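You operate a simulated robot arm through the tools that you are given. There is no shell and no other tool.

You run a simulated two-armed robot. Do the job below in one go: nothing can be reset, and whatever is moved stays where it is left.

JOB
Turn the purple, grey, teal and brown knobs on the loom till each dial shows 6.
Fine: the white sign tells what a click does.

The check looks at the end state, three seconds after you hand in, the way a careful person would. Anything else that was tipped, shoved, dropped, spilled or broken makes it a failure.

ROBOT AND FRAMES
Two 7-joint arms with two-finger grippers on one trunk that stands fixed in place. Base frame: the origin is at the foot of the trunk, x ahead of it, y to its left, z up. Lengths are in mm, angles in rad, forces in N, time in s.
The left shoulder is at [46, 162, 1105], the right one opposite. With the tool pointing down near the work surface each hand reaches from about 100 to 720 mm from the base axis, measured 20 degrees to its own side. Payload 2.45 kg a hand.
The tool frame of a hand sits at the grasp point between the pads (the TCP): z along the fingers, y along the line on which they close. The tips reach 26 mm beyond it. The gripper opens to 96 mm. The gripper's body begins 69 mm behind the TCP.
Orientation is that of the tool frame in the base frame, as a unit quaternion [x, y, z, w]. With the fingers straight down and closing along the base's y, the tool's x points along the base's -x, its y along +y and its z along -z.

CONTROLS
- The arms move only by the tool nudge_tool. It takes "left_commands", "right_commands" or both (then of equal length, played together; a hand with none holds still); each is a list of rows, each a list of 7 numbers: the turn, a rotation vector about the tool's x, y, z in rad, then the shift along the tool's x, y, z in cm, then the gripper command, from -1 (fully open) to 1 (shut), values between in proportion. In form: [[rx, ry, rz, dx, dy, dz, claw], ...]. A call has 1 to 20 rows; each row shifts and turns the commanded pose from where the row before left it, along the tool's axes as they then stand. Rows are played at 5 a second. More than 50 mm and 0.15 rad between two rows, or a gripper value outside its range, and nothing of the call is played. Where a pose cannot be reached the arm comes as near as it can. A force on the tool above 40 N (or 10 N above the force at the start of the call, whichever is more), or a blocked arm, ends the call early, and 0.2 s more pass. The fingers move at their own pace and stop on an object; they squeeze with about 27 N. The grip force told is the motor's: it shows also when the fingers shut on nothing. Time passes only in rows, and 0.2 s behind the last, so rows that do not move let the fingers close. The reply holds the time, the measured pose of the TCP, the force on the tool along the base axes, the opening and the grip force, in the units named above and with some noise, with the torque about the TCP (base axes, N m) and any sound that the robot's microphone picked up.
- Cameras (640 x 400 px; columns grow to the right, rows downward): "scene" is now at [138.6, -3.5, 1604.5]; the picture's right is [0.08, -1.00, 0.00], its down [-0.64, -0.05, -0.77] and it looks along [0.77, 0.06, -0.64] (base axes); focal length 365 px, centre (320, 200). "left" rides on the left gripper at [82, -3, -98] in its tool frame; the picture's right is [0.04, 1.00, 0.00], its down [-0.73, 0.03, -0.68] and it looks along [-0.68, 0.03, 0.73] (tool axes); focal length 256 px, centre (320, 200). "right" rides on the right gripper at [82, 3, -98] in its tool frame; the picture's right is [-0.04, 1.00, 0.00], its down [-0.73, -0.03, -0.68] and it looks along [-0.68, -0.03, 0.73] (tool axes); focal length 256 px, centre (320, 200). There is no depth. A picture from a camera that has moved, and an enlarged one, comes with that camera's place and axes in the base frame and with its lens. The place of the scene camera against the robot may be out by one fixed shift of up to 18 mm in any direction.
- grab_frame(camera): a new picture of that camera. The clock stands still meanwhile.
- slide_trunk(by): slides the trunk up (or, below 0, down) by that many mm; the arms and the scene camera ride with it, the base frame stays. It gives what a move gives, with no picture.
- head_to(pan, tilt): turns the head with the scene camera to pan (to the left, within 2.094 rad either way) and tilt (down, from -0.506 to 1.204), counted from straight ahead of the robot. It gives what a move gives.
- close_up(camera, box): a new picture of the part [left, top, right, bottom] of that camera's present view, enlarged. The clock stands still meanwhile.
- finish_job(): hands the job in; it is judged then, once.

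Nothing tells you positions but the pictures and the camera data. Unless the task says otherwise, let go and move clear before handing in.

The tools are called after ">>>" as name(argument=value, ...) on one line, values as JSON. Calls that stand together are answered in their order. nudge_tool: Moves the arms, as the interface text tells. Its arguments: {"type":"object","properties":{"left_commands":{"type":"array","items":{"type":"array","items":{"type":"number"}}},"right_commands":{"type":"array","items":{"type":"array","items":{"type":"number"}}}},"required":[]} The other tools are called the same way: slide_trunk (by) slides the trunk up or down; head_to (pan, tilt) turns the head that bears the scene camera; grab_frame (camera) takes a picture; close_up (camera, box) takes an enlarged picture of a part of a camera's view; finish_job () hands the job in.

At the start:

```text
time: 0.0
left_eef_pos: [581.2, 287.8, 1201.3]
left_tool_rot: [0.0, 1.0, 0.0, -0.002]
left_ft_force: [0.0, -0.4, 0.6]
left_torque: [0.03, 0.0, -0.03]
left_width: 96.0
left_finger_force: 0.0
right_eef_pos: [495.7, -166.3, 1287.4]
right_tool_rot: [0.001, 1.0, 0.0, 0.0]
right_ft_force: [0.1, -0.2, -0.8]
right_torque: [-0.01, -0.02, 0.0]
right_width: 95.8
right_finger_force: 0.0
trunk travel left (down, up): [-275.0, 292.0]
head pan, tilt: [0.08, 0.686]
```

scene: 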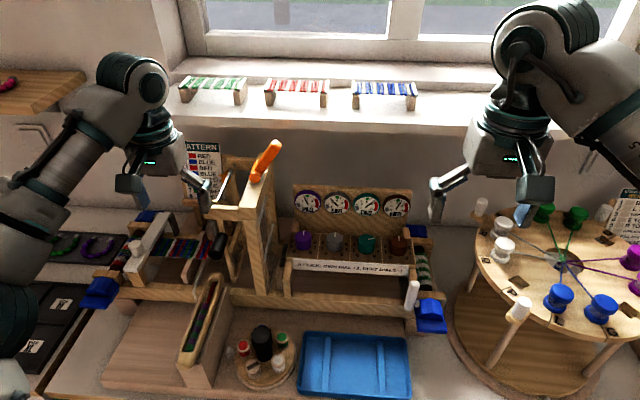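
right: 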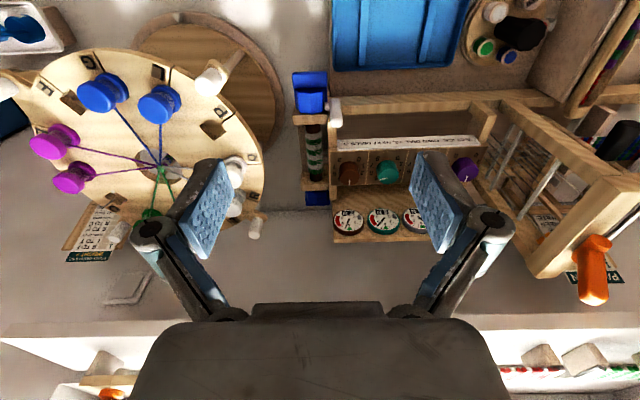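
left: 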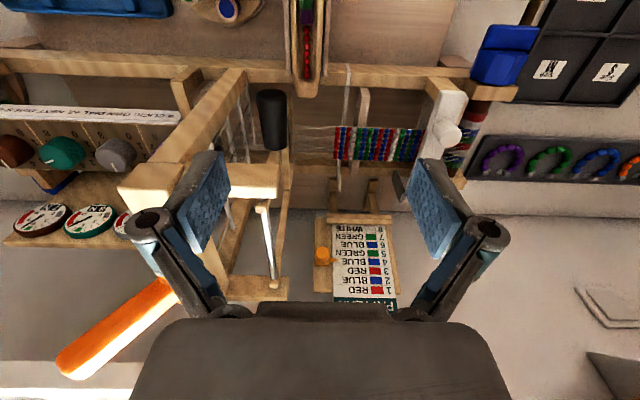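

I see the loom with four dials and four knobs (purple, grey, teal, brown) under them, and a white sign in front of them. I'll enlarge the sign, dials and knobs before moving anything.

>>> close_up(camera="scene", box=[280, 180, 440, 280])

>>> close_up(camera="scene", box=[285, 250, 415, 290])

>>> close_up(camera="right", box=[320, 120, 480, 220])

>>> close_up(camera="right", box=[320, 180, 480, 250])

```text
4.00 times, centred on (360, 230) of scene
camera zoom: at [138.6, -3.5, 1604.5], right [0.08, -1.0, 0.0], down [-0.64, -0.05, -0.77], along [0.77, 0.06, -0.64], focal length 1460 px, centre (160, 80)
```

zoom: 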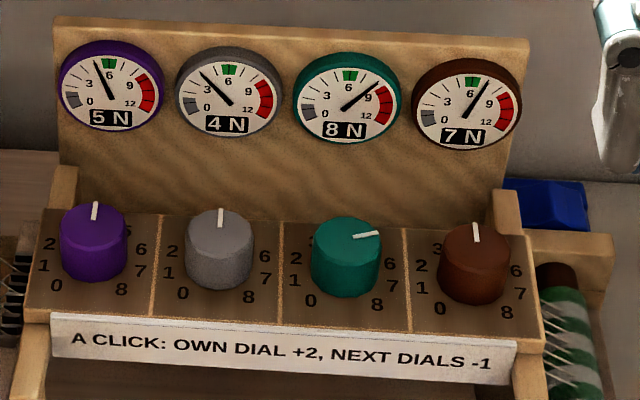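

```text
4.92 times, centred on (350, 270) of scene
camera zoom: at [138.6, -3.5, 1604.5], right [0.08, -1.0, 0.0], down [-0.64, -0.05, -0.77], along [0.77, 0.06, -0.64], focal length 1796 px, centre (172, -145)
```

zoom: 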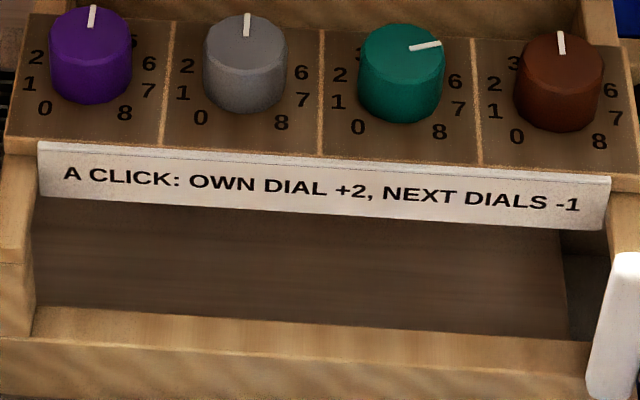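

```text
4.00 times, centred on (400, 170) of right
camera zoom: at [412.2, -161.8, 1385.6], right [0.04, 1.0, 0.0], down [0.73, -0.03, 0.68], along [0.68, -0.03, -0.73], focal length 1024 px, centre (0, 320)
```

zoom: 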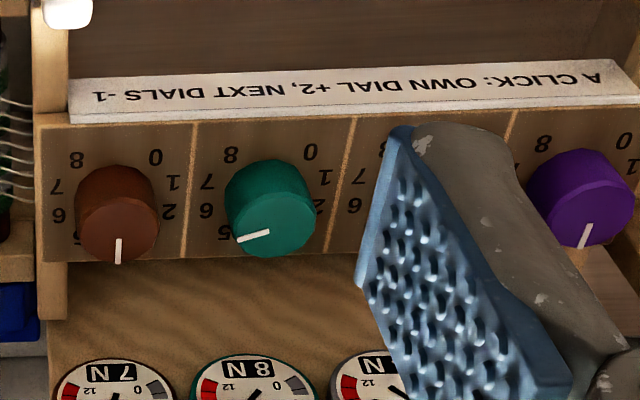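

```text
4.00 times, centred on (400, 215) of right
camera zoom: at [412.2, -161.8, 1385.6], right [0.04, 1.0, 0.0], down [0.73, -0.03, 0.68], along [0.68, -0.03, -0.73], focal length 1024 px, centre (0, 140)
```

zoom: 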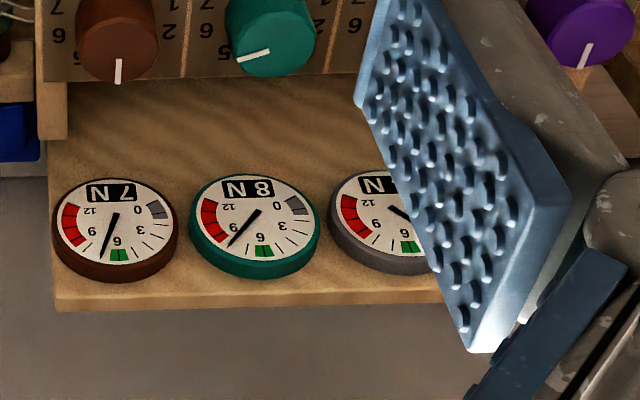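

The dials read purple 5, grey 4, teal 8 and brown 7, and a click gives its own dial +2 and its neighbours -1. Solving that gives purple +1, grey +1, teal -1 and brown -1. The knobs are roughly at x≈670, y from -125 to +72, z≈1045. I'll shift the right hand left at its present height to get a second view for triangulation.

>>> nudge_tool(right_commands=[[0, 0, 0, 0, 4.5, 0, -1], [0, 0, 0, 0, 4.5, 0, -1], [0, 0, 0, 0, 4.5, 0, -1], [0, 0, 0, 0, 0, 0, -1]])

>>> grab_frame(camera="right")

>>> close_up(camera="right", box=[230, 120, 420, 240])

>>> grab_frame(camera="scene")

```text
time: 1.0
left_eef_pos: [577.4, 287.4, 1204.4]
left_tool_rot: [0.0, 1.0, -0.001, 0.001]
left_ft_force: [0.1, 0.5, 0.3]
left_torque: [0.01, 0.01, 0.02]
left_width: 96.0
left_finger_force: 0.0
right_eef_pos: [489.9, -29.7, 1291.2]
right_tool_rot: [0.001, 1.0, 0.001, 0.001]
right_ft_force: [-0.1, 0.3, 0.6]
right_torque: [0.01, -0.01, 0.01]
right_width: 95.9
right_finger_force: 0.0
trunk travel left (down, up): [-275.0, 292.0]
head pan, tilt: [0.08, 0.686]
```

```text
taken
camera right: at [406.5, -26.4, 1389.9], right [0.04, 1.0, 0.0], down [0.73, -0.03, 0.68], along [0.68, -0.03, -0.73], focal length 256 px, centre (320, 200)
```

right: 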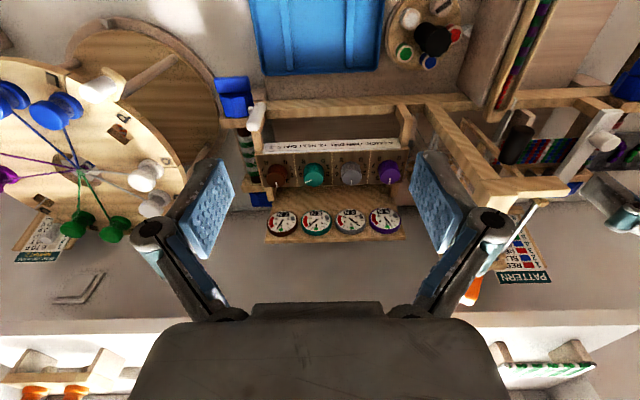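

```text
3.33 times, centred on (325, 180) of right
camera zoom: at [406.5, -26.4, 1389.9], right [0.04, 1.0, 0.0], down [0.73, -0.03, 0.68], along [0.68, -0.03, -0.73], focal length 853 px, centre (303, 267)
```

zoom: 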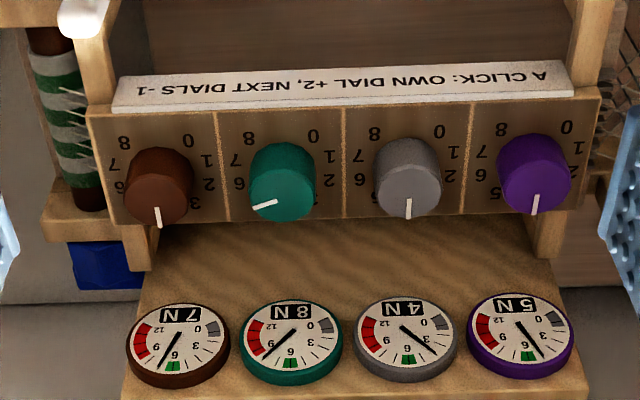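

```text
taken
camera scene: at [138.4, 0.0, 1604.5], right [0.08, -1.0, 0.0], down [-0.64, -0.05, -0.77], along [0.77, 0.06, -0.64], focal length 365 px, centre (320, 200)
```

scene: 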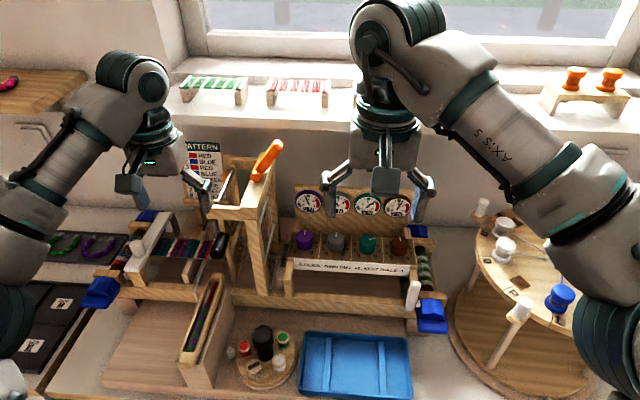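

The panel looks horizontal at z≈994, with knob tops near z≈1023, x≈700 and a pitch of about 70 mm. A tall castle with an orange lever stands close to the left of the purple knob. I'll bring the right hand nearer, staying high, to measure the knobs better.

>>> nudge_tool(right_commands=[[0, 0, 0, -3.0, 0, 3.0, -1], [0, 0, 0, -3.0, 0, 3.0, -1], [0, 0, 0, -3.0, 0, 3.0, -1], [0, 0, 0, 0, 0, 0, -1], [0, 0, 0, 0, 0, 0, -1]])

>>> grab_frame(camera="right")

>>> close_up(camera="right", box=[220, 110, 420, 235])

>>> close_up(camera="left", box=[0, 60, 320, 260])

```text
time: 2.2
left_eef_pos: [579.1, 285.8, 1203.9]
left_tool_rot: [0.0, 1.0, 0.0, 0.001]
left_ft_force: [0.2, 0.3, -0.5]
left_torque: [0.0, 0.0, 0.03]
left_width: 96.2
left_finger_force: 0.2
right_eef_pos: [582.1, -31.1, 1199.7]
right_tool_rot: [0.0, 1.0, 0.001, 0.002]
right_ft_force: [-0.1, -0.1, 0.2]
right_torque: [-0.02, 0.02, 0.04]
right_width: 96.0
right_finger_force: 0.0
trunk travel left (down, up): [-275.0, 292.0]
head pan, tilt: [0.08, 0.686]
```

```text
taken
camera right: at [498.6, -28.6, 1299.0], right [0.04, 1.0, 0.0], down [0.73, -0.03, 0.68], along [0.68, -0.03, -0.73], focal length 256 px, centre (320, 200)
```

right: 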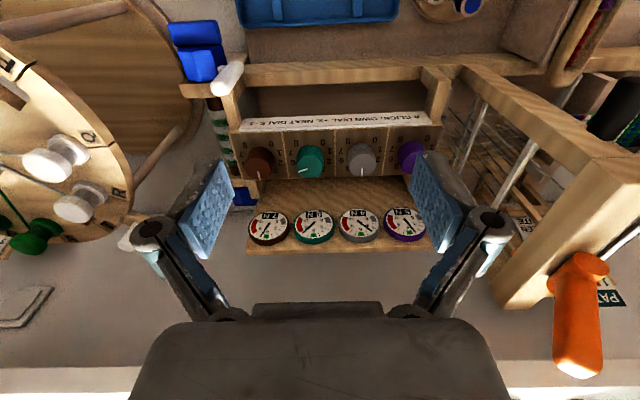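

```text
3.20 times, centred on (320, 172) of right
camera zoom: at [498.6, -28.6, 1299.0], right [0.04, 1.0, 0.0], down [0.73, -0.03, 0.68], along [0.68, -0.03, -0.73], focal length 819 px, centre (320, 288)
```

zoom: 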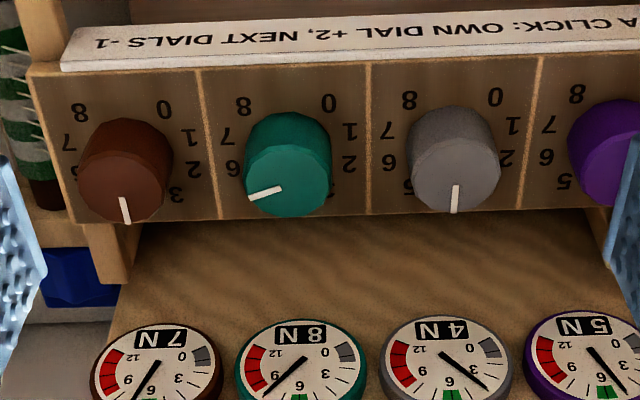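

```text
2.00 times, centred on (160, 160) of left
camera zoom: at [496.6, 280.7, 1302.3], right [-0.04, 1.0, 0.0], down [0.73, 0.03, 0.68], along [0.68, 0.03, -0.73], focal length 512 px, centre (640, 280)
```

zoom: 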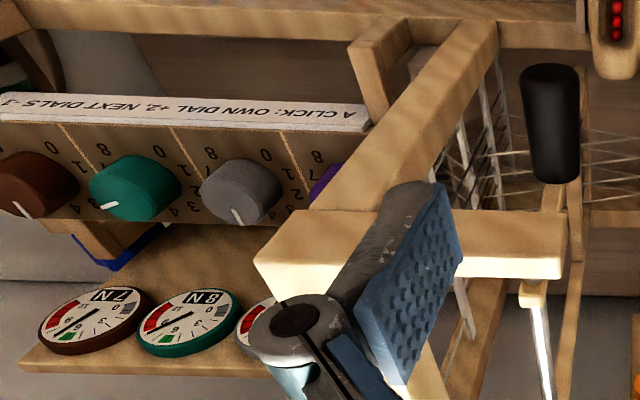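

The knobs lie along the base y axis at x≈697, y≈-120, -50, 20 and 90, with tops at z≈1024. Next I'll look closely at the castle beside the purple knob to judge the clearance.

>>> close_up(camera="right", box=[400, 40, 640, 190])

>>> close_up(camera="right", box=[400, 170, 640, 320])

>>> close_up(camera="scene", box=[180, 120, 340, 220])

>>> close_up(camera="scene", box=[180, 200, 340, 300])

>>> grab_frame(camera="left")

```text
2.67 times, centred on (520, 115) of right
camera zoom: at [498.6, -28.6, 1299.0], right [0.04, 1.0, 0.0], down [0.73, -0.03, 0.68], along [0.68, -0.03, -0.73], focal length 683 px, centre (-213, 427)
```

zoom: 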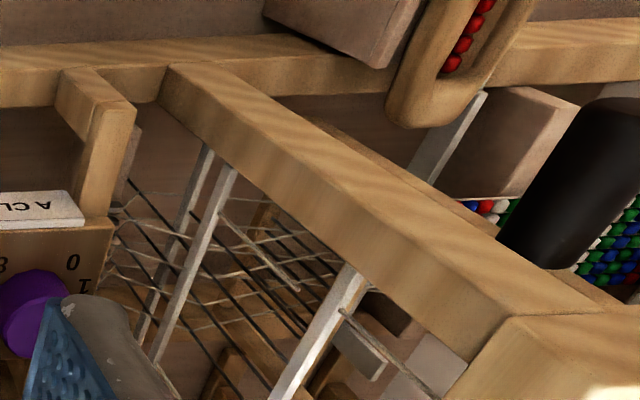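

```text
2.67 times, centred on (520, 245) of right
camera zoom: at [498.6, -28.6, 1299.0], right [0.04, 1.0, 0.0], down [0.73, -0.03, 0.68], along [0.68, -0.03, -0.73], focal length 683 px, centre (-213, 80)
```

zoom: 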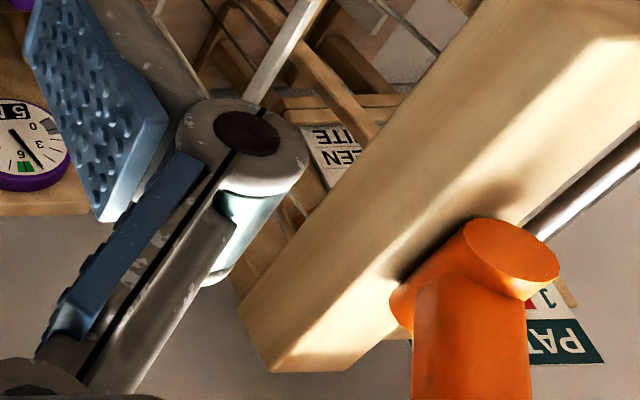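

```text
4.00 times, centred on (260, 170) of scene
camera zoom: at [139.0, -5.7, 1604.5], right [0.08, -1.0, 0.0], down [-0.64, -0.05, -0.77], along [0.77, 0.06, -0.64], focal length 1460 px, centre (560, 320)
```

zoom: 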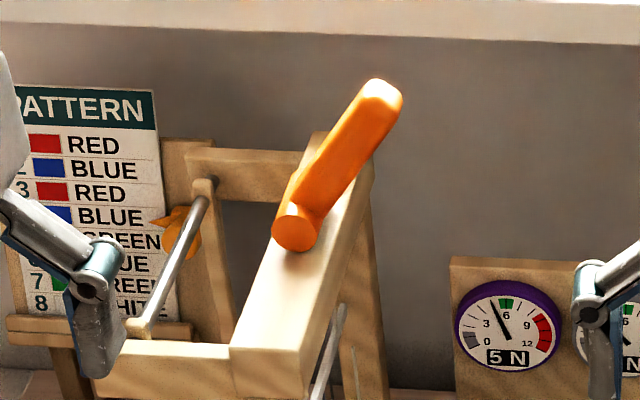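

```text
4.00 times, centred on (260, 250) of scene
camera zoom: at [139.0, -5.7, 1604.5], right [0.08, -1.0, 0.0], down [-0.64, -0.05, -0.77], along [0.77, 0.06, -0.64], focal length 1460 px, centre (560, 0)
```

zoom: 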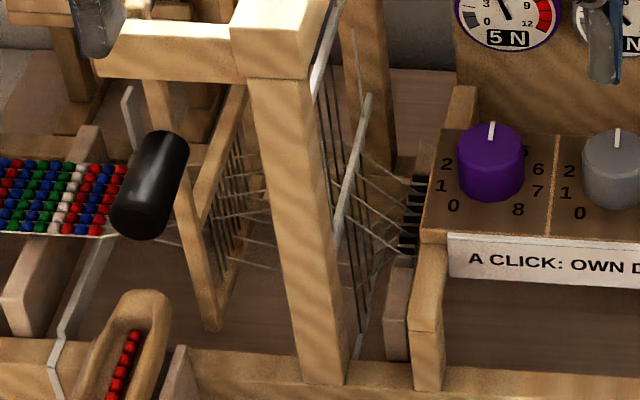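

```text
taken
camera left: at [496.6, 280.7, 1302.3], right [-0.04, 1.0, 0.0], down [0.73, 0.03, 0.68], along [0.68, 0.03, -0.73], focal length 256 px, centre (320, 200)
```

left: 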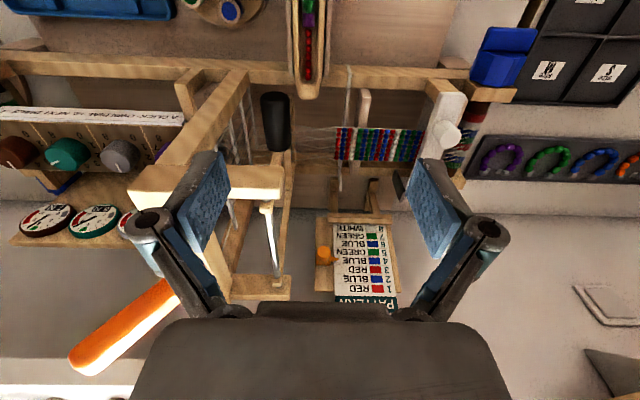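

The geometry is now clear: dial spacing is 36° per click, brown, grey and purple sit at 4, and teal sits at 6. Clockwise should raise the count, and the order teal, brown, purple, grey keeps every dial in its mid range. I'll bring the right hand above the teal knob at a safe height, with the gripper partly closed.

>>> nudge_tool(right_commands=[[0, 0, 0, -3.83, -0.65, 2.3, -0.2], [0, 0, 0, -3.83, -0.65, 2.3, -0.2], [0, 0, 0, -3.84, -0.65, 2.4, -0.2], [0, 0, 0, 0, 0, 0, -0.2], [0, 0, 0, 0, 0, 0, -0.2]])

>>> grab_frame(camera="right")

>>> grab_frame(camera="scene")

```text
time: 3.4
left_eef_pos: [577.0, 291.3, 1204.3]
left_tool_rot: [0.0, 1.0, -0.001, 0.002]
left_ft_force: [-0.6, -0.9, 0.0]
left_torque: [0.02, -0.01, 0.03]
left_width: 96.2
left_finger_force: 0.0
right_eef_pos: [644.2, -58.5, 1125.7]
right_tool_rot: [0.0, 1.0, -0.001, 0.002]
right_ft_force: [-0.2, 0.4, -0.3]
right_torque: [0.02, 0.01, -0.01]
right_width: 57.6
right_finger_force: 0.0
right hand out of reach, approached as far as the arm can: row 1, 2, 3
trunk travel left (down, up): [-275.0, 292.0]
head pan, tilt: [0.08, 0.686]
```

```text
taken
camera right: at [560.7, -54.2, 1224.0], right [0.04, 1.0, 0.0], down [0.73, -0.03, 0.68], along [0.68, -0.03, -0.73], focal length 256 px, centre (320, 200)
```

right: 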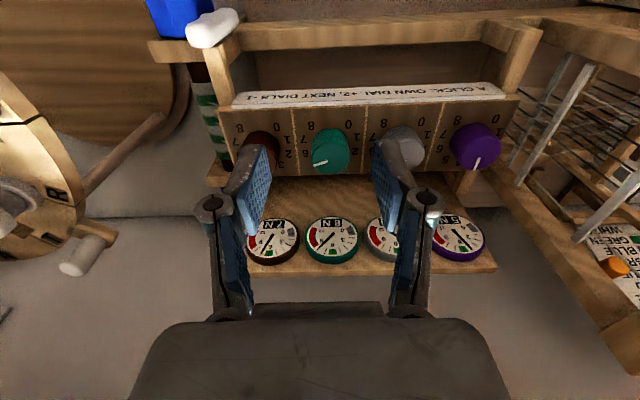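

```text
taken
camera scene: at [138.7, 0.0, 1604.5], right [0.08, -1.0, 0.0], down [-0.64, -0.05, -0.77], along [0.77, 0.06, -0.64], focal length 365 px, centre (320, 200)
```

scene: 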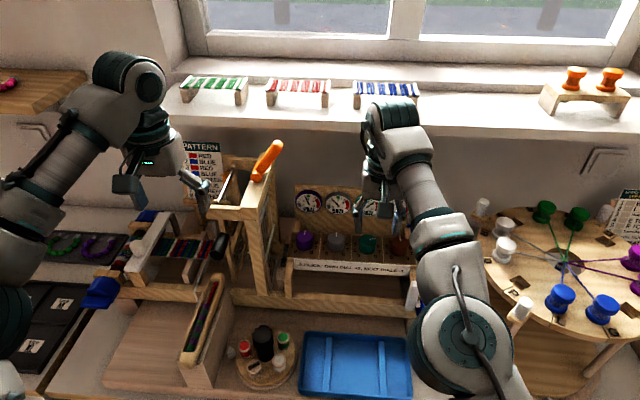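

The straight-down pose over teal is beyond the right arm's reach; it stopped at [644, -58, 1126]. I'll raise the trunk 100 mm and later tilt the hand about its closing axis, so the wrist stays nearer the robot while the pads stay parallel to the knob sides.

>>> slide_trunk(by=100)

```text
time: 4.7
left_eef_pos: [578.0, 287.3, 1302.7]
left_tool_rot: [0.0, 1.0, 0.0, 0.001]
left_ft_force: [-0.3, -0.7, -0.5]
left_torque: [-0.01, 0.0, 0.0]
left_width: 96.1
left_finger_force: 0.0
right_eef_pos: [630.1, -62.5, 1261.4]
right_tool_rot: [0.001, 1.0, 0.0, 0.029]
right_ft_force: [0.7, 0.4, 0.2]
right_torque: [-0.04, 0.04, 0.0]
right_width: 57.6
right_finger_force: 0.1
trunk travel left (down, up): [-375.0, 192.0]
head pan, tilt: [0.08, 0.686]
```

The trunk is up and the right hand has shifted a little oddly. I'll play a still row to see where it settles.

>>> nudge_tool(right_commands=[[0, 0, 0, 0, 0, 0, -0.2], [0, 0, 0, 0, 0, 0, -0.2]])

```text
time: 5.3
left_eef_pos: [579.1, 291.2, 1304.2]
left_tool_rot: [0.0, 1.0, -0.001, 0.002]
left_ft_force: [0.3, 0.5, 0.2]
left_torque: [0.0, 0.02, 0.01]
left_width: 96.2
left_finger_force: 0.0
right_eef_pos: [629.2, -60.8, 1262.3]
right_tool_rot: [0.001, 1.0, -0.001, 0.031]
right_ft_force: [-0.6, -0.7, 0.2]
right_torque: [-0.03, 0.01, -0.03]
right_width: 57.7
right_finger_force: 0.1
trunk travel left (down, up): [-375.0, 192.0]
head pan, tilt: [0.08, 0.686]
```

The hand already leans slightly forward, by about 0.06 rad. I'll tilt further about its closing axis to about 0.31 rad, so the wrist moves toward the robot, and see how the arm follows.

>>> nudge_tool(right_commands=[[0, -0.12, 0, 0, 0, 0, -0.2], [0, -0.13, 0, 0, 0, 0, -0.2], [0, 0, 0, 0, 0, 0, -0.2]])

```text
time: 6.1
left_eef_pos: [578.4, 289.4, 1303.6]
left_tool_rot: [0.0, 1.0, 0.0, 0.0]
left_ft_force: [1.0, 0.2, -0.3]
left_torque: [0.02, -0.01, -0.02]
left_width: 96.1
left_finger_force: 0.0
right_eef_pos: [665.9, -48.6, 1284.8]
right_tool_rot: [0.001, 0.988, 0.0, 0.154]
right_ft_force: [0.2, 0.9, -0.3]
right_torque: [0.02, 0.02, -0.01]
right_width: 57.9
right_finger_force: 0.0
right hand out of reach, approached as far as the arm can: row 1, 2
trunk travel left (down, up): [-375.0, 192.0]
head pan, tilt: [0.08, 0.686]
```

The tilt works, but the commanded point is still just out of reach at this height. I'll go straight down 80 mm, which is still well above the dials and knobs, so the command and the measured pose agree.

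>>> nudge_tool(right_commands=[[0, 0, 0, 1.24, 0, 3.8, -0.2], [0, 0, 0, 1.24, 0, 3.8, -0.2], [0, 0, 0, 0, 0, 0, -0.2], [0, 0, 0, 0, 0, 0, -0.2]])

>>> grab_frame(camera="right")

>>> grab_frame(camera="scene")

```text
time: 7.1
left_eef_pos: [578.7, 287.5, 1303.4]
left_tool_rot: [-0.001, 1.0, -0.001, 0.002]
left_ft_force: [-0.6, -0.7, -0.5]
left_torque: [0.0, -0.02, 0.02]
left_width: 96.2
left_finger_force: 0.1
right_eef_pos: [685.6, -41.6, 1233.4]
right_tool_rot: [0.001, 0.988, 0.0, 0.154]
right_ft_force: [-0.3, -0.2, -0.2]
right_torque: [0.01, 0.01, 0.0]
right_width: 57.3
right_finger_force: 0.1
right hand out of reach, approached as far as the arm can: row 1, 2
trunk travel left (down, up): [-375.0, 192.0]
head pan, tilt: [0.08, 0.686]
```

```text
taken
camera right: at [577.9, -38.7, 1302.7], right [0.04, 1.0, 0.01], down [0.49, -0.03, 0.87], along [0.87, -0.03, -0.49], focal length 256 px, centre (320, 200)
```

right: 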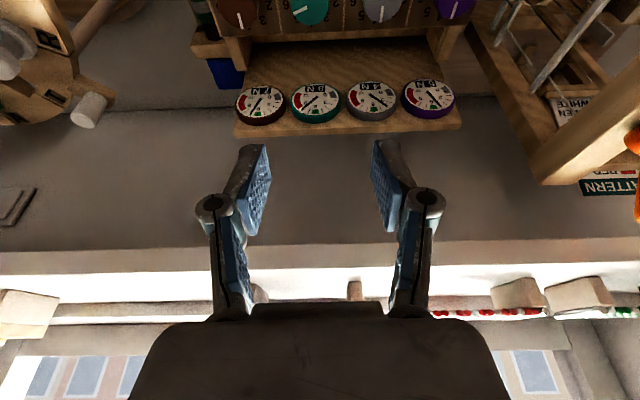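

```text
taken
camera scene: at [94.6, -1.2, 1705.2], right [0.08, -1.0, 0.0], down [-0.64, -0.05, -0.77], along [0.77, 0.06, -0.64], focal length 365 px, centre (320, 200)
```

scene: 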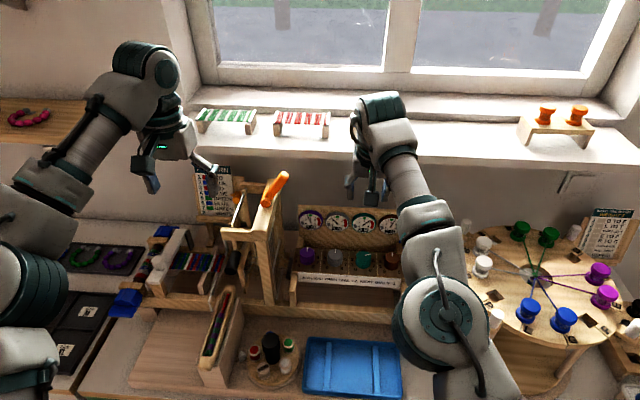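

The hand is still catching up with its command at [686, -42, 1233] and getting nearer. I'll go down another 70 mm, still above the 1075 mm board top.

>>> nudge_tool(right_commands=[[0, 0, 0, 1.08, 0, 3.33, -0.2], [0, 0, 0, 1.08, 0, 3.33, -0.2], [0, 0, 0, 0, 0, 0, -0.2], [0, 0, 0, 0, 0, 0, -0.2]])

```text
time: 8.1
left_eef_pos: [578.5, 288.0, 1303.4]
left_tool_rot: [0.0, 1.0, -0.001, 0.001]
left_ft_force: [0.0, -0.6, 0.2]
left_torque: [0.0, -0.04, -0.03]
left_width: 95.9
left_finger_force: 0.1
right_eef_pos: [703.4, -34.6, 1175.0]
right_tool_rot: [0.001, 0.988, 0.0, 0.154]
right_ft_force: [-0.8, -0.2, -0.3]
right_torque: [-0.01, -0.01, -0.02]
right_width: 57.6
right_finger_force: 0.0
right hand out of reach, approached as far as the arm can: row 1, 2
trunk travel left (down, up): [-375.0, 192.0]
head pan, tilt: [0.08, 0.686]
```

The commanded point still seems to lie ahead of the arm's reach. I'll draw the command back toward the robot by 80 mm so the two agree again.

>>> nudge_tool(right_commands=[[0, 0, 0, 3.8, 0, -1.24, -0.2], [0, 0, 0, 3.8, 0, -1.24, -0.2], [0, 0, 0, 0, 0, 0, -0.2], [0, 0, 0, 0, 0, 0, -0.2]])

```text
time: 9.1
left_eef_pos: [577.0, 288.4, 1303.3]
left_tool_rot: [0.0, 1.0, 0.0, 0.001]
left_ft_force: [0.4, -0.7, 0.2]
left_torque: [0.03, 0.02, 0.01]
left_width: 96.1
left_finger_force: 0.0
right_eef_pos: [701.8, -32.1, 1176.4]
right_tool_rot: [0.001, 0.988, 0.0, 0.154]
right_ft_force: [-0.7, 0.4, -1.1]
right_torque: [0.02, -0.01, 0.01]
right_width: 57.7
right_finger_force: 0.1
right hand out of reach, approached as far as the arm can: row 1, 2
trunk travel left (down, up): [-375.0, 192.0]
head pan, tilt: [0.08, 0.686]
```

The hand barely moved, so the command must still lie further out than the arm reaches. I'll pull it back another 80 mm and watch for the point where it begins to follow.

>>> nudge_tool(right_commands=[[0, 0, 0, 3.8, 0, -1.24, -0.2], [0, 0, 0, 3.8, 0, -1.24, -0.2], [0, 0, 0, 0, 0, 0, -0.2], [0, 0, 0, 0, 0, 0, -0.2]])

>>> grab_frame(camera="scene")

```text
time: 10.1
left_eef_pos: [577.8, 288.6, 1304.0]
left_tool_rot: [0.0, 1.0, 0.0, 0.001]
left_ft_force: [0.0, 0.0, -0.4]
left_torque: [-0.02, 0.0, -0.02]
left_width: 96.0
left_finger_force: 0.1
right_eef_pos: [698.6, -26.4, 1182.7]
right_tool_rot: [0.001, 0.988, 0.0, 0.153]
right_ft_force: [-0.1, 0.1, 0.0]
right_torque: [0.01, 0.0, 0.0]
right_width: 57.5
right_finger_force: 0.1
right hand out of reach, approached as far as the arm can: row 1, 2
trunk travel left (down, up): [-375.0, 192.0]
head pan, tilt: [0.08, 0.686]
```

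```text
taken
camera scene: at [94.7, -1.0, 1705.1], right [0.08, -1.0, 0.0], down [-0.64, -0.05, -0.77], along [0.77, 0.06, -0.64], focal length 365 px, centre (320, 200)
```

scene: 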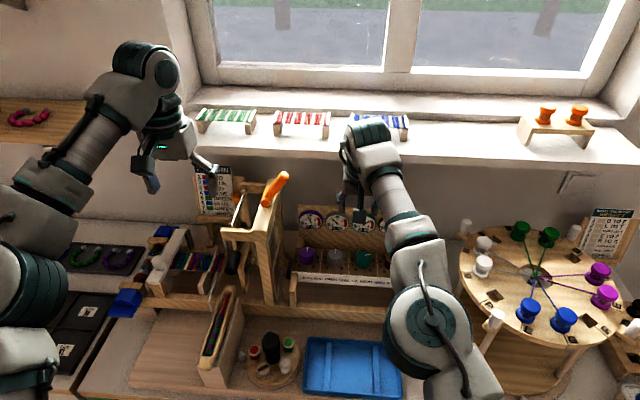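

The arm looks fully stretched, so its solver is stuck at the straight-elbow singularity while the command has already come back within reach. I'll send several tiny alternating nudges so it can bend out; the space on the way back toward the robot is free.

>>> nudge_tool(right_commands=[[0, 0, 0, 0.1, 0, 0, -0.2], [0, 0, 0, -0.1, 0, 0, -0.2], [0, 0, 0, 0.1, 0, 0, -0.2], [0, 0, 0, -0.1, 0, 0, -0.2], [0, 0, 0, 0.1, 0, 0, -0.2], [0, 0, 0, -0.1, 0, 0, -0.2]])

```text
time: 11.5
left_eef_pos: [577.6, 288.8, 1303.4]
left_tool_rot: [-0.001, 1.0, 0.0, 0.001]
left_ft_force: [-0.2, 0.5, -0.7]
left_torque: [0.0, 0.02, 0.01]
left_width: 96.0
left_finger_force: 0.1
right_eef_pos: [698.2, -26.4, 1181.0]
right_tool_rot: [0.001, 0.988, -0.001, 0.152]
right_ft_force: [-0.8, 0.4, -0.4]
right_torque: [0.01, 0.01, -0.02]
right_width: 57.7
right_finger_force: 0.0
trunk travel left (down, up): [-375.0, 192.0]
head pan, tilt: [0.08, 0.686]
```

The reply shows the command is reset to wherever the arm got, so it sits at the stretched limit near [698, -26, 1181]. I'll pull it back along the line to the shoulder in several smaller steps so the elbow can bend.

>>> nudge_tool(right_commands=[[0, 0, 0, 1.95, -0.42, -0.09, -0.2], [0, 0, 0, 1.95, -0.42, -0.09, -0.2], [0, 0, 0, 1.95, -0.42, -0.09, -0.2], [0, 0, 0, 1.95, -0.42, -0.09, -0.2], [0, 0, 0, 1.95, -0.42, -0.09, -0.2], [0, 0, 0, 1.95, -0.42, -0.09, -0.2]])

```text
time: 12.9
left_eef_pos: [577.4, 288.3, 1303.2]
left_tool_rot: [0.0, 1.0, 0.001, 0.002]
left_ft_force: [0.3, -0.6, -0.7]
left_torque: [0.0, 0.01, -0.02]
left_width: 96.1
left_finger_force: 0.1
right_eef_pos: [698.0, -26.5, 1181.5]
right_tool_rot: [0.001, 0.988, 0.0, 0.153]
right_ft_force: [-0.5, -0.3, 0.3]
right_torque: [0.02, -0.02, -0.06]
right_width: 57.3
right_finger_force: 0.0
right hand out of reach, approached as far as the arm can: row 1, 2, 3, 4, 5, 6
trunk travel left (down, up): [-375.0, 192.0]
head pan, tilt: [0.08, 0.686]
```

Pulling straight along the arm does nothing, as expected at a straight elbow. I'll try moving up and slightly back instead, across the arm's line, so the elbow takes part of the motion and bends.

>>> nudge_tool(right_commands=[[0, 0, 0, 1.2, -0.58, -4.5, -0.2], [0, 0, 0, 1.2, -0.58, -4.5, -0.2], [0, 0, 0, 1.95, -0.42, -0.09, -0.2], [0, 0, 0, 1.95, -0.42, -0.09, -0.2]])

```text
time: 13.9
left_eef_pos: [578.8, 288.6, 1302.5]
left_tool_rot: [-0.001, 1.0, 0.0, 0.002]
left_ft_force: [0.8, 0.0, 0.1]
left_torque: [-0.03, -0.01, 0.0]
left_width: 95.8
left_finger_force: 0.1
right_eef_pos: [686.5, -28.5, 1225.2]
right_tool_rot: [0.001, 0.988, 0.0, 0.152]
right_ft_force: [0.4, -0.2, 0.2]
right_torque: [0.0, -0.03, 0.02]
right_width: 57.6
right_finger_force: 0.0
right hand out of reach, approached as far as the arm can: row 1, 2, 3, 4
trunk travel left (down, up): [-375.0, 192.0]
head pan, tilt: [0.08, 0.686]
```

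The hand stays on the limit sphere. I'll try the sideways direction toward the robot's right, which is clear space, to get the elbow to bend.

>>> nudge_tool(right_commands=[[0, 0, 0, 0.55, -4.6, 0, -0.2], [0, 0, 0, 0.55, -4.6, 0, -0.2], [0, 0, 0, 1.95, -0.3, -0.3, -0.2], [0, 0, 0, 1.95, -0.3, -0.3, -0.2]])

```text
time: 14.9
left_eef_pos: [578.6, 291.7, 1302.2]
left_tool_rot: [0.0, 1.0, -0.001, 0.002]
left_ft_force: [-0.9, 0.1, 0.4]
left_torque: [-0.01, 0.0, -0.02]
left_width: 96.0
left_finger_force: 0.0
right_eef_pos: [707.2, -130.2, 1233.8]
right_tool_rot: [0.001, 0.988, -0.001, 0.153]
right_ft_force: [-0.6, -0.4, 0.0]
right_torque: [0.0, -0.01, -0.03]
right_width: 57.7
right_finger_force: 0.1
right hand out of reach, approached as far as the arm can: row 1, 2, 3, 4
trunk travel left (down, up): [-375.0, 192.0]
head pan, tilt: [0.08, 0.686]
```

The hand is now at [707, -130, 1234], still flagged at its limit. I'll turn the head down and right to see the arm's actual shape before going on.

>>> head_to(pan=-0.35, tilt=1.0)

>>> grab_frame(camera="scene")

>>> grab_frame(camera="left")

```text
time: 15.8
left_eef_pos: [578.0, 289.5, 1303.5]
left_tool_rot: [0.0, 1.0, -0.001, 0.002]
left_ft_force: [0.4, 0.2, 0.5]
left_torque: [0.01, -0.02, 0.01]
left_width: 96.0
left_finger_force: 0.0
right_eef_pos: [708.6, -132.9, 1233.5]
right_tool_rot: [0.0, 0.988, 0.0, 0.153]
right_ft_force: [0.0, -0.4, -0.3]
right_torque: [-0.02, -0.02, -0.02]
right_width: 57.5
right_finger_force: 0.0
trunk travel left (down, up): [-375.0, 192.0]
head pan, tilt: [-0.351, 1.0]
```

```text
taken
camera scene: at [75.0, -32.9, 1680.7], right [-0.34, -0.94, 0.0], down [-0.79, 0.29, -0.54], along [0.5, -0.19, -0.84], focal length 365 px, centre (320, 200)
```

scene: 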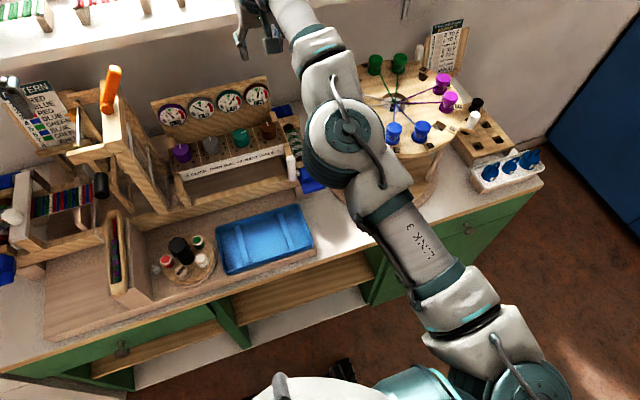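

```text
taken
camera left: at [497.1, 284.8, 1401.8], right [-0.04, 1.0, 0.0], down [0.73, 0.03, 0.68], along [0.68, 0.03, -0.73], focal length 256 px, centre (320, 200)
```

left: 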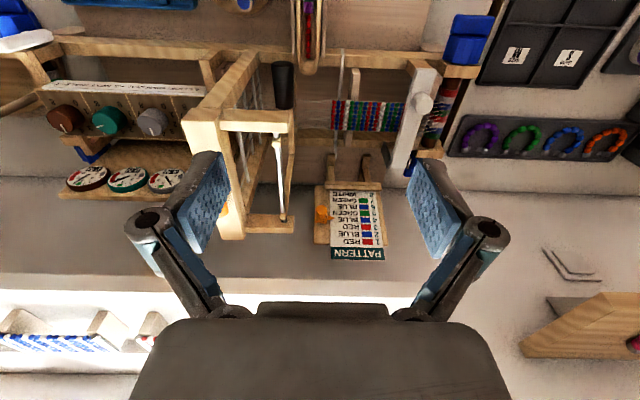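

The elbow's axis is nearly vertical, so it flexes by swinging the forearm sideways; the natural bend is elbow outward, hand inward. I'll move the hand back to the left with some pull-back to bend it.

>>> nudge_tool(right_commands=[[0, 0, 0, 2.0, 4.0, -0.6, -0.2], [0, 0, 0, 2.0, 4.0, -0.6, -0.2], [0, 0, 0, 2.0, 1.0, -0.6, -0.2], [0, 0, 0, 2.0, 0, -0.6, -0.2]])

```text
time: 16.8
left_eef_pos: [577.5, 280.5, 1304.8]
left_tool_rot: [0.002, 1.0, 0.002, 0.001]
left_ft_force: [-0.2, -1.1, -0.8]
left_torque: [-0.01, -0.01, 0.02]
left_width: 96.0
left_finger_force: 0.1
right_eef_pos: [643.9, -57.8, 1237.4]
right_tool_rot: [0.003, 0.988, 0.004, 0.155]
right_ft_force: [0.0, 0.0, 0.1]
right_torque: [0.09, -0.01, 0.0]
right_width: 57.8
right_finger_force: 0.0
right hand out of reach, approached as far as the arm can: row 1, 2, 3
trunk travel left (down, up): [-375.0, 192.0]
head pan, tilt: [-0.351, 1.0]
```

The elbow is bent again and the hand follows its commands, at [644, -58, 1237]. I'll increase the tilt to about 0.40 rad for more reach and come down to above and in front of teal at z≈1120.

>>> nudge_tool(right_commands=[[0, -0.09, 0, 0, 0, 0, -0.2], [0, 0, 0, 0.57, 0.24, 4.0, -0.2], [0, 0, 0, 0.57, 0.24, 4.0, -0.2], [0, 0, 0, 0.57, 0.24, 4.0, -0.2], [0, 0, 0, 0, 0, 0, -0.2], [0, 0, 0, 0, 0, 0, -0.2]])

>>> grab_frame(camera="right")

>>> head_to(pan=0.0, tilt=0.75)

>>> grab_frame(camera="scene")

```text
time: 18.2
left_eef_pos: [578.0, 292.6, 1303.8]
left_tool_rot: [0.0, 1.0, -0.002, 0.002]
left_ft_force: [0.5, 0.1, -0.7]
left_torque: [-0.02, -0.05, 0.03]
left_width: 96.3
left_finger_force: 0.0
right_eef_pos: [674.4, -38.4, 1121.3]
right_tool_rot: [0.0, 0.98, -0.001, 0.199]
right_ft_force: [0.7, -0.4, 0.3]
right_torque: [-0.02, 0.0, -0.03]
right_width: 57.5
right_finger_force: 0.0
trunk travel left (down, up): [-375.0, 192.0]
head pan, tilt: [-0.351, 1.0]
```

```text
taken
camera right: at [559.4, -34.9, 1181.1], right [0.04, 1.0, 0.01], down [0.41, -0.03, 0.91], along [0.91, -0.03, -0.41], focal length 256 px, centre (320, 200)
```

right: 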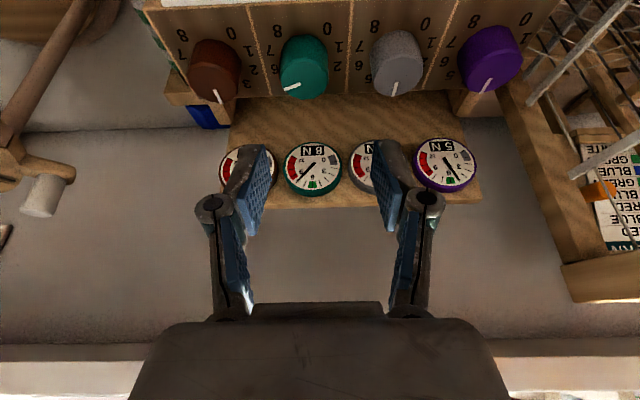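

```text
time: 19.1
left_eef_pos: [579.2, 288.8, 1303.6]
left_tool_rot: [-0.001, 1.0, -0.001, 0.002]
left_ft_force: [-0.3, 0.7, 0.0]
left_torque: [-0.02, -0.03, -0.01]
left_width: 96.0
left_finger_force: 0.1
right_eef_pos: [674.6, -40.1, 1121.2]
right_tool_rot: [0.001, 0.98, 0.0, 0.2]
right_ft_force: [0.5, -0.1, -0.8]
right_torque: [0.03, 0.0, 0.0]
right_width: 57.6
right_finger_force: 0.2
trunk travel left (down, up): [-375.0, 192.0]
head pan, tilt: [0.0, 0.75]
```

```text
taken
camera scene: at [92.4, -9.0, 1699.7], right [0.0, -1.0, 0.0], down [-0.69, 0.0, -0.73], along [0.73, 0.0, -0.69], focal length 365 px, centre (320, 200)
```

scene: 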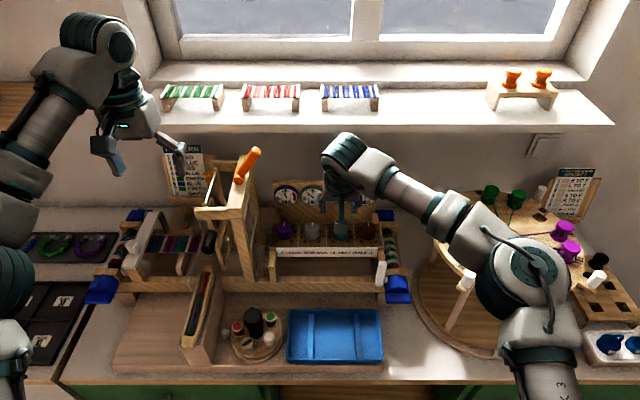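

The hand is at [674.5, -39, 1121], with the elbow well bent and the tilt at 0.40 rad. I'll come closer, to about [690, -50, 1075], with the tips still 20 mm above the knobs, and check the alignment on teal.

>>> nudge_tool(right_commands=[[0, 0, 0, 0.17, -0.55, 2.43, -0.2], [0, 0, 0, 0.17, -0.55, 2.43, -0.2], [0, 0, 0, 0, 0, 0, -0.2], [0, 0, 0, 0, 0, 0, -0.2]])

>>> grab_frame(camera="right")

>>> close_up(camera="scene", box=[260, 170, 420, 270])

```text
time: 20.1
left_eef_pos: [578.1, 291.0, 1303.9]
left_tool_rot: [0.0, 1.0, -0.001, 0.001]
left_ft_force: [-1.1, -0.5, 0.3]
left_torque: [-0.02, 0.03, 0.03]
left_width: 96.2
left_finger_force: 0.0
right_eef_pos: [690.7, -52.9, 1075.7]
right_tool_rot: [0.001, 0.98, -0.001, 0.2]
right_ft_force: [-0.7, 0.0, 0.8]
right_torque: [-0.01, 0.01, 0.02]
right_width: 57.5
right_finger_force: 0.1
trunk travel left (down, up): [-375.0, 192.0]
head pan, tilt: [0.0, 0.75]
```

```text
taken
camera right: at [576.4, -49.5, 1134.3], right [0.04, 1.0, 0.02], down [0.41, -0.03, 0.91], along [0.91, -0.03, -0.41], focal length 256 px, centre (320, 200)
```

right: 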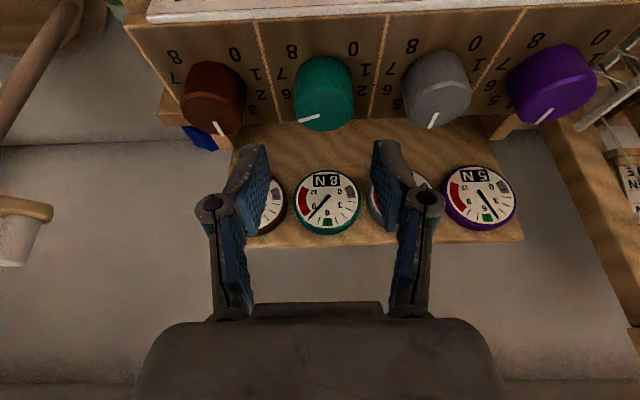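

```text
4.00 times, centred on (340, 220) of scene
camera zoom: at [92.2, -8.1, 1699.7], right [0.0, -1.0, 0.0], down [-0.69, 0.0, -0.73], along [0.73, 0.0, -0.69], focal length 1460 px, centre (240, 120)
```

zoom: 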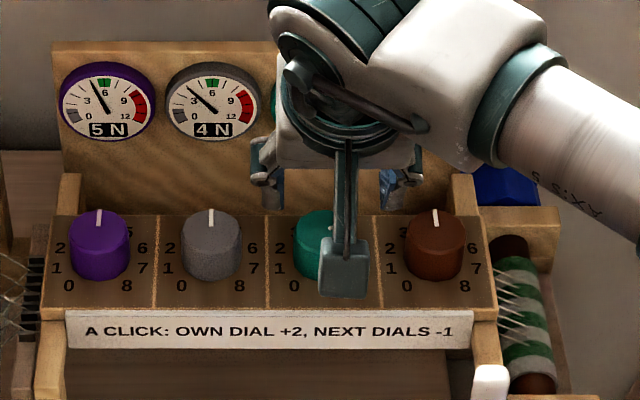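

The teal knob centre works out at about [697, -50.4], with its top near z 1022, and it lies midway between the fingers. I'll descend to TCP [688, -50.4, 1033], with the leaning fingers straddling the knob, and watch the force.

>>> nudge_tool(right_commands=[[0, 0, 0, 0.64, 0.12, 1.27, -0.2], [0, 0, 0, 0.64, 0.08, 1.27, -0.2], [0, 0, 0, 0.64, 0.05, 1.27, -0.2], [0, 0, 0, 0, 0, 0, -0.2], [0, 0, 0, 0, 0, 0, -0.2]])

>>> grab_frame(camera="right")

>>> close_up(camera="right", box=[220, 110, 420, 235])

>>> close_up(camera="scene", box=[300, 200, 396, 260])

```text
time: 21.2
left_eef_pos: [577.2, 288.7, 1302.6]
left_tool_rot: [0.0, 1.0, 0.0, 0.003]
left_ft_force: [0.7, 0.2, -0.8]
left_torque: [-0.02, -0.03, -0.02]
left_width: 96.2
left_finger_force: 0.0
right_eef_pos: [689.0, -50.6, 1033.8]
right_tool_rot: [0.001, 0.98, -0.001, 0.199]
right_ft_force: [-0.6, -0.9, 0.7]
right_torque: [0.0, 0.0, 0.02]
right_width: 57.3
right_finger_force: 0.1
trunk travel left (down, up): [-375.0, 192.0]
head pan, tilt: [0.0, 0.75]
```

```text
taken
camera right: at [574.5, -47.6, 1092.5], right [0.04, 1.0, 0.02], down [0.41, -0.03, 0.91], along [0.91, -0.03, -0.41], focal length 256 px, centre (320, 200)
```

right: 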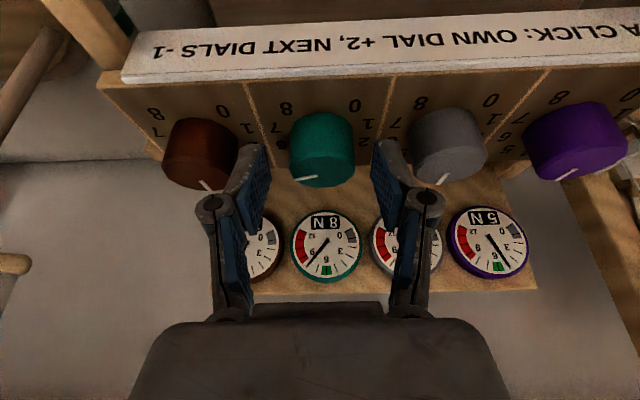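

```text
3.20 times, centred on (320, 172) of right
camera zoom: at [574.5, -47.6, 1092.5], right [0.04, 1.0, 0.02], down [0.41, -0.03, 0.91], along [0.91, -0.03, -0.41], focal length 819 px, centre (320, 288)
```

zoom: 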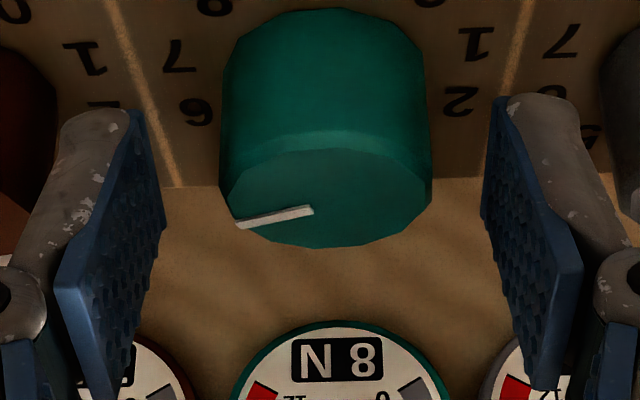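

```text
6.67 times, centred on (348, 230) of scene
camera zoom: at [92.4, -9.0, 1699.7], right [0.0, -1.0, 0.0], down [-0.69, 0.0, -0.73], along [0.73, 0.0, -0.69], focal length 2432 px, centre (133, 0)
```

zoom: 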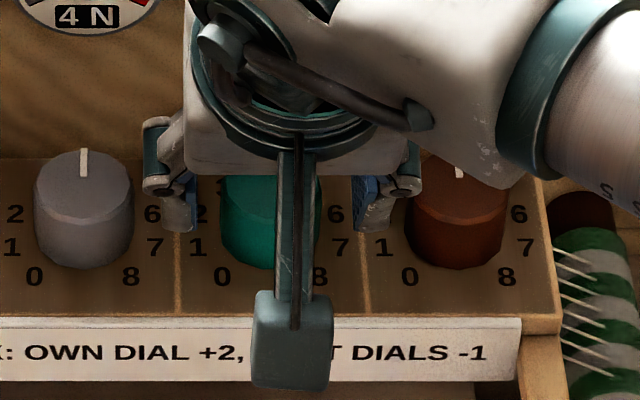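

The fingers straddle the teal knob evenly with no contact force. I'll go 2.5 mm lower, then close and let the fingers squeeze.

>>> nudge_tool(right_commands=[[0, 0, 0, 0.1, 0, 0.23, -0.2], [0, 0, 0, 0, 0, 0, -0.2], [0, 0, 0, 0, 0, 0, 0.5], [0, 0, 0, 0, 0, 0, 1], [0, 0, 0, 0, 0, 0, 1]])

>>> close_up(camera="right", box=[220, 110, 420, 235])

```text
time: 22.4
left_eef_pos: [578.7, 290.4, 1303.3]
left_tool_rot: [0.0, 1.0, -0.001, 0.002]
left_ft_force: [1.0, 0.2, -0.2]
left_torque: [0.0, 0.0, -0.01]
left_width: 96.1
left_finger_force: 0.1
right_eef_pos: [688.5, -49.8, 1030.7]
right_tool_rot: [0.001, 0.98, -0.001, 0.199]
right_ft_force: [0.2, 6.7, 0.9]
right_torque: [0.16, -0.34, 0.11]
right_width: 37.1
right_finger_force: 44.8
trunk travel left (down, up): [-375.0, 192.0]
head pan, tilt: [0.0, 0.75]
```

```text
3.20 times, centred on (320, 172) of right
camera zoom: at [574.6, -46.6, 1090.2], right [0.04, 1.0, 0.02], down [0.41, -0.03, 0.91], along [0.91, -0.03, -0.41], focal length 819 px, centre (320, 288)
```

zoom: 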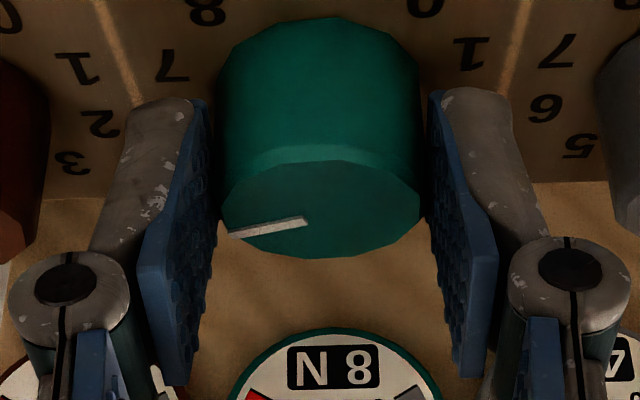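

Teal is gripped at 37 mm wide with only a small side force. I'll turn it one click counter-clockwise (36°) about its own vertical axis in five steps, with the hand circling the knob axis.

>>> nudge_tool(right_commands=[[-0.0492, 0, -0.1156, 0, -0.107, 0, 1], [-0.0492, 0, -0.1156, 0, -0.107, 0, 1], [-0.0492, 0, -0.1156, 0, -0.107, 0, 1], [-0.0492, 0, -0.1156, 0, -0.107, 0, 1], [-0.0492, 0, -0.1156, 0, -0.107, 0, 1], [0, 0, 0, 0, 0, 0, 1]])

>>> grab_frame(camera="right")

>>> close_up(camera="scene", box=[260, 170, 420, 270])

```text
time: 23.9
left_eef_pos: [579.0, 289.2, 1303.3]
left_tool_rot: [0.0, 1.0, -0.002, 0.002]
left_ft_force: [-0.3, 0.8, -0.6]
left_torque: [-0.03, 0.0, 0.0]
left_width: 95.9
left_finger_force: 0.0
right_eef_pos: [690.5, -55.7, 1031.8]
right_tool_rot: [-0.273, 0.941, 0.057, 0.191]
right_ft_force: [4.1, 5.9, 5.0]
right_torque: [0.09, -0.16, 0.08]
right_width: 36.8
right_finger_force: 44.8
right hand out of reach, approached as far as the arm can: row 5
trunk travel left (down, up): [-375.0, 192.0]
head pan, tilt: [0.0, 0.75]
```

```text
taken
camera right: at [592.1, -113.6, 1090.1], right [-0.5, 0.86, 0.02], down [0.36, 0.19, 0.91], along [0.78, 0.47, -0.41], focal length 256 px, centre (320, 200)
```

right: 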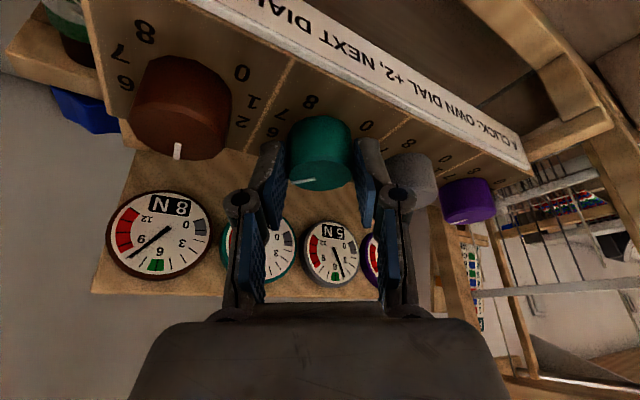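

```text
4.00 times, centred on (340, 220) of scene
camera zoom: at [92.3, -6.1, 1699.8], right [0.0, -1.0, 0.0], down [-0.69, 0.0, -0.73], along [0.73, 0.0, -0.69], focal length 1460 px, centre (240, 120)
```

zoom: 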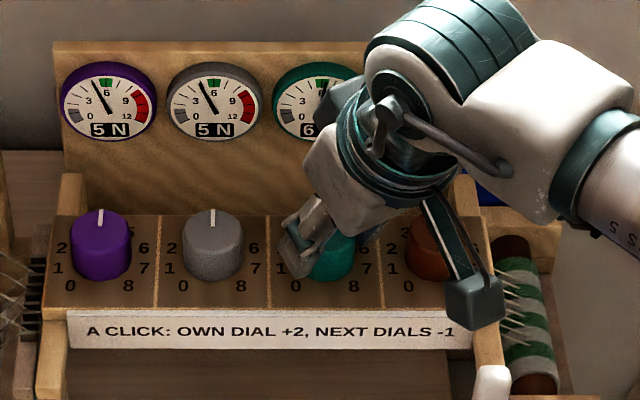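

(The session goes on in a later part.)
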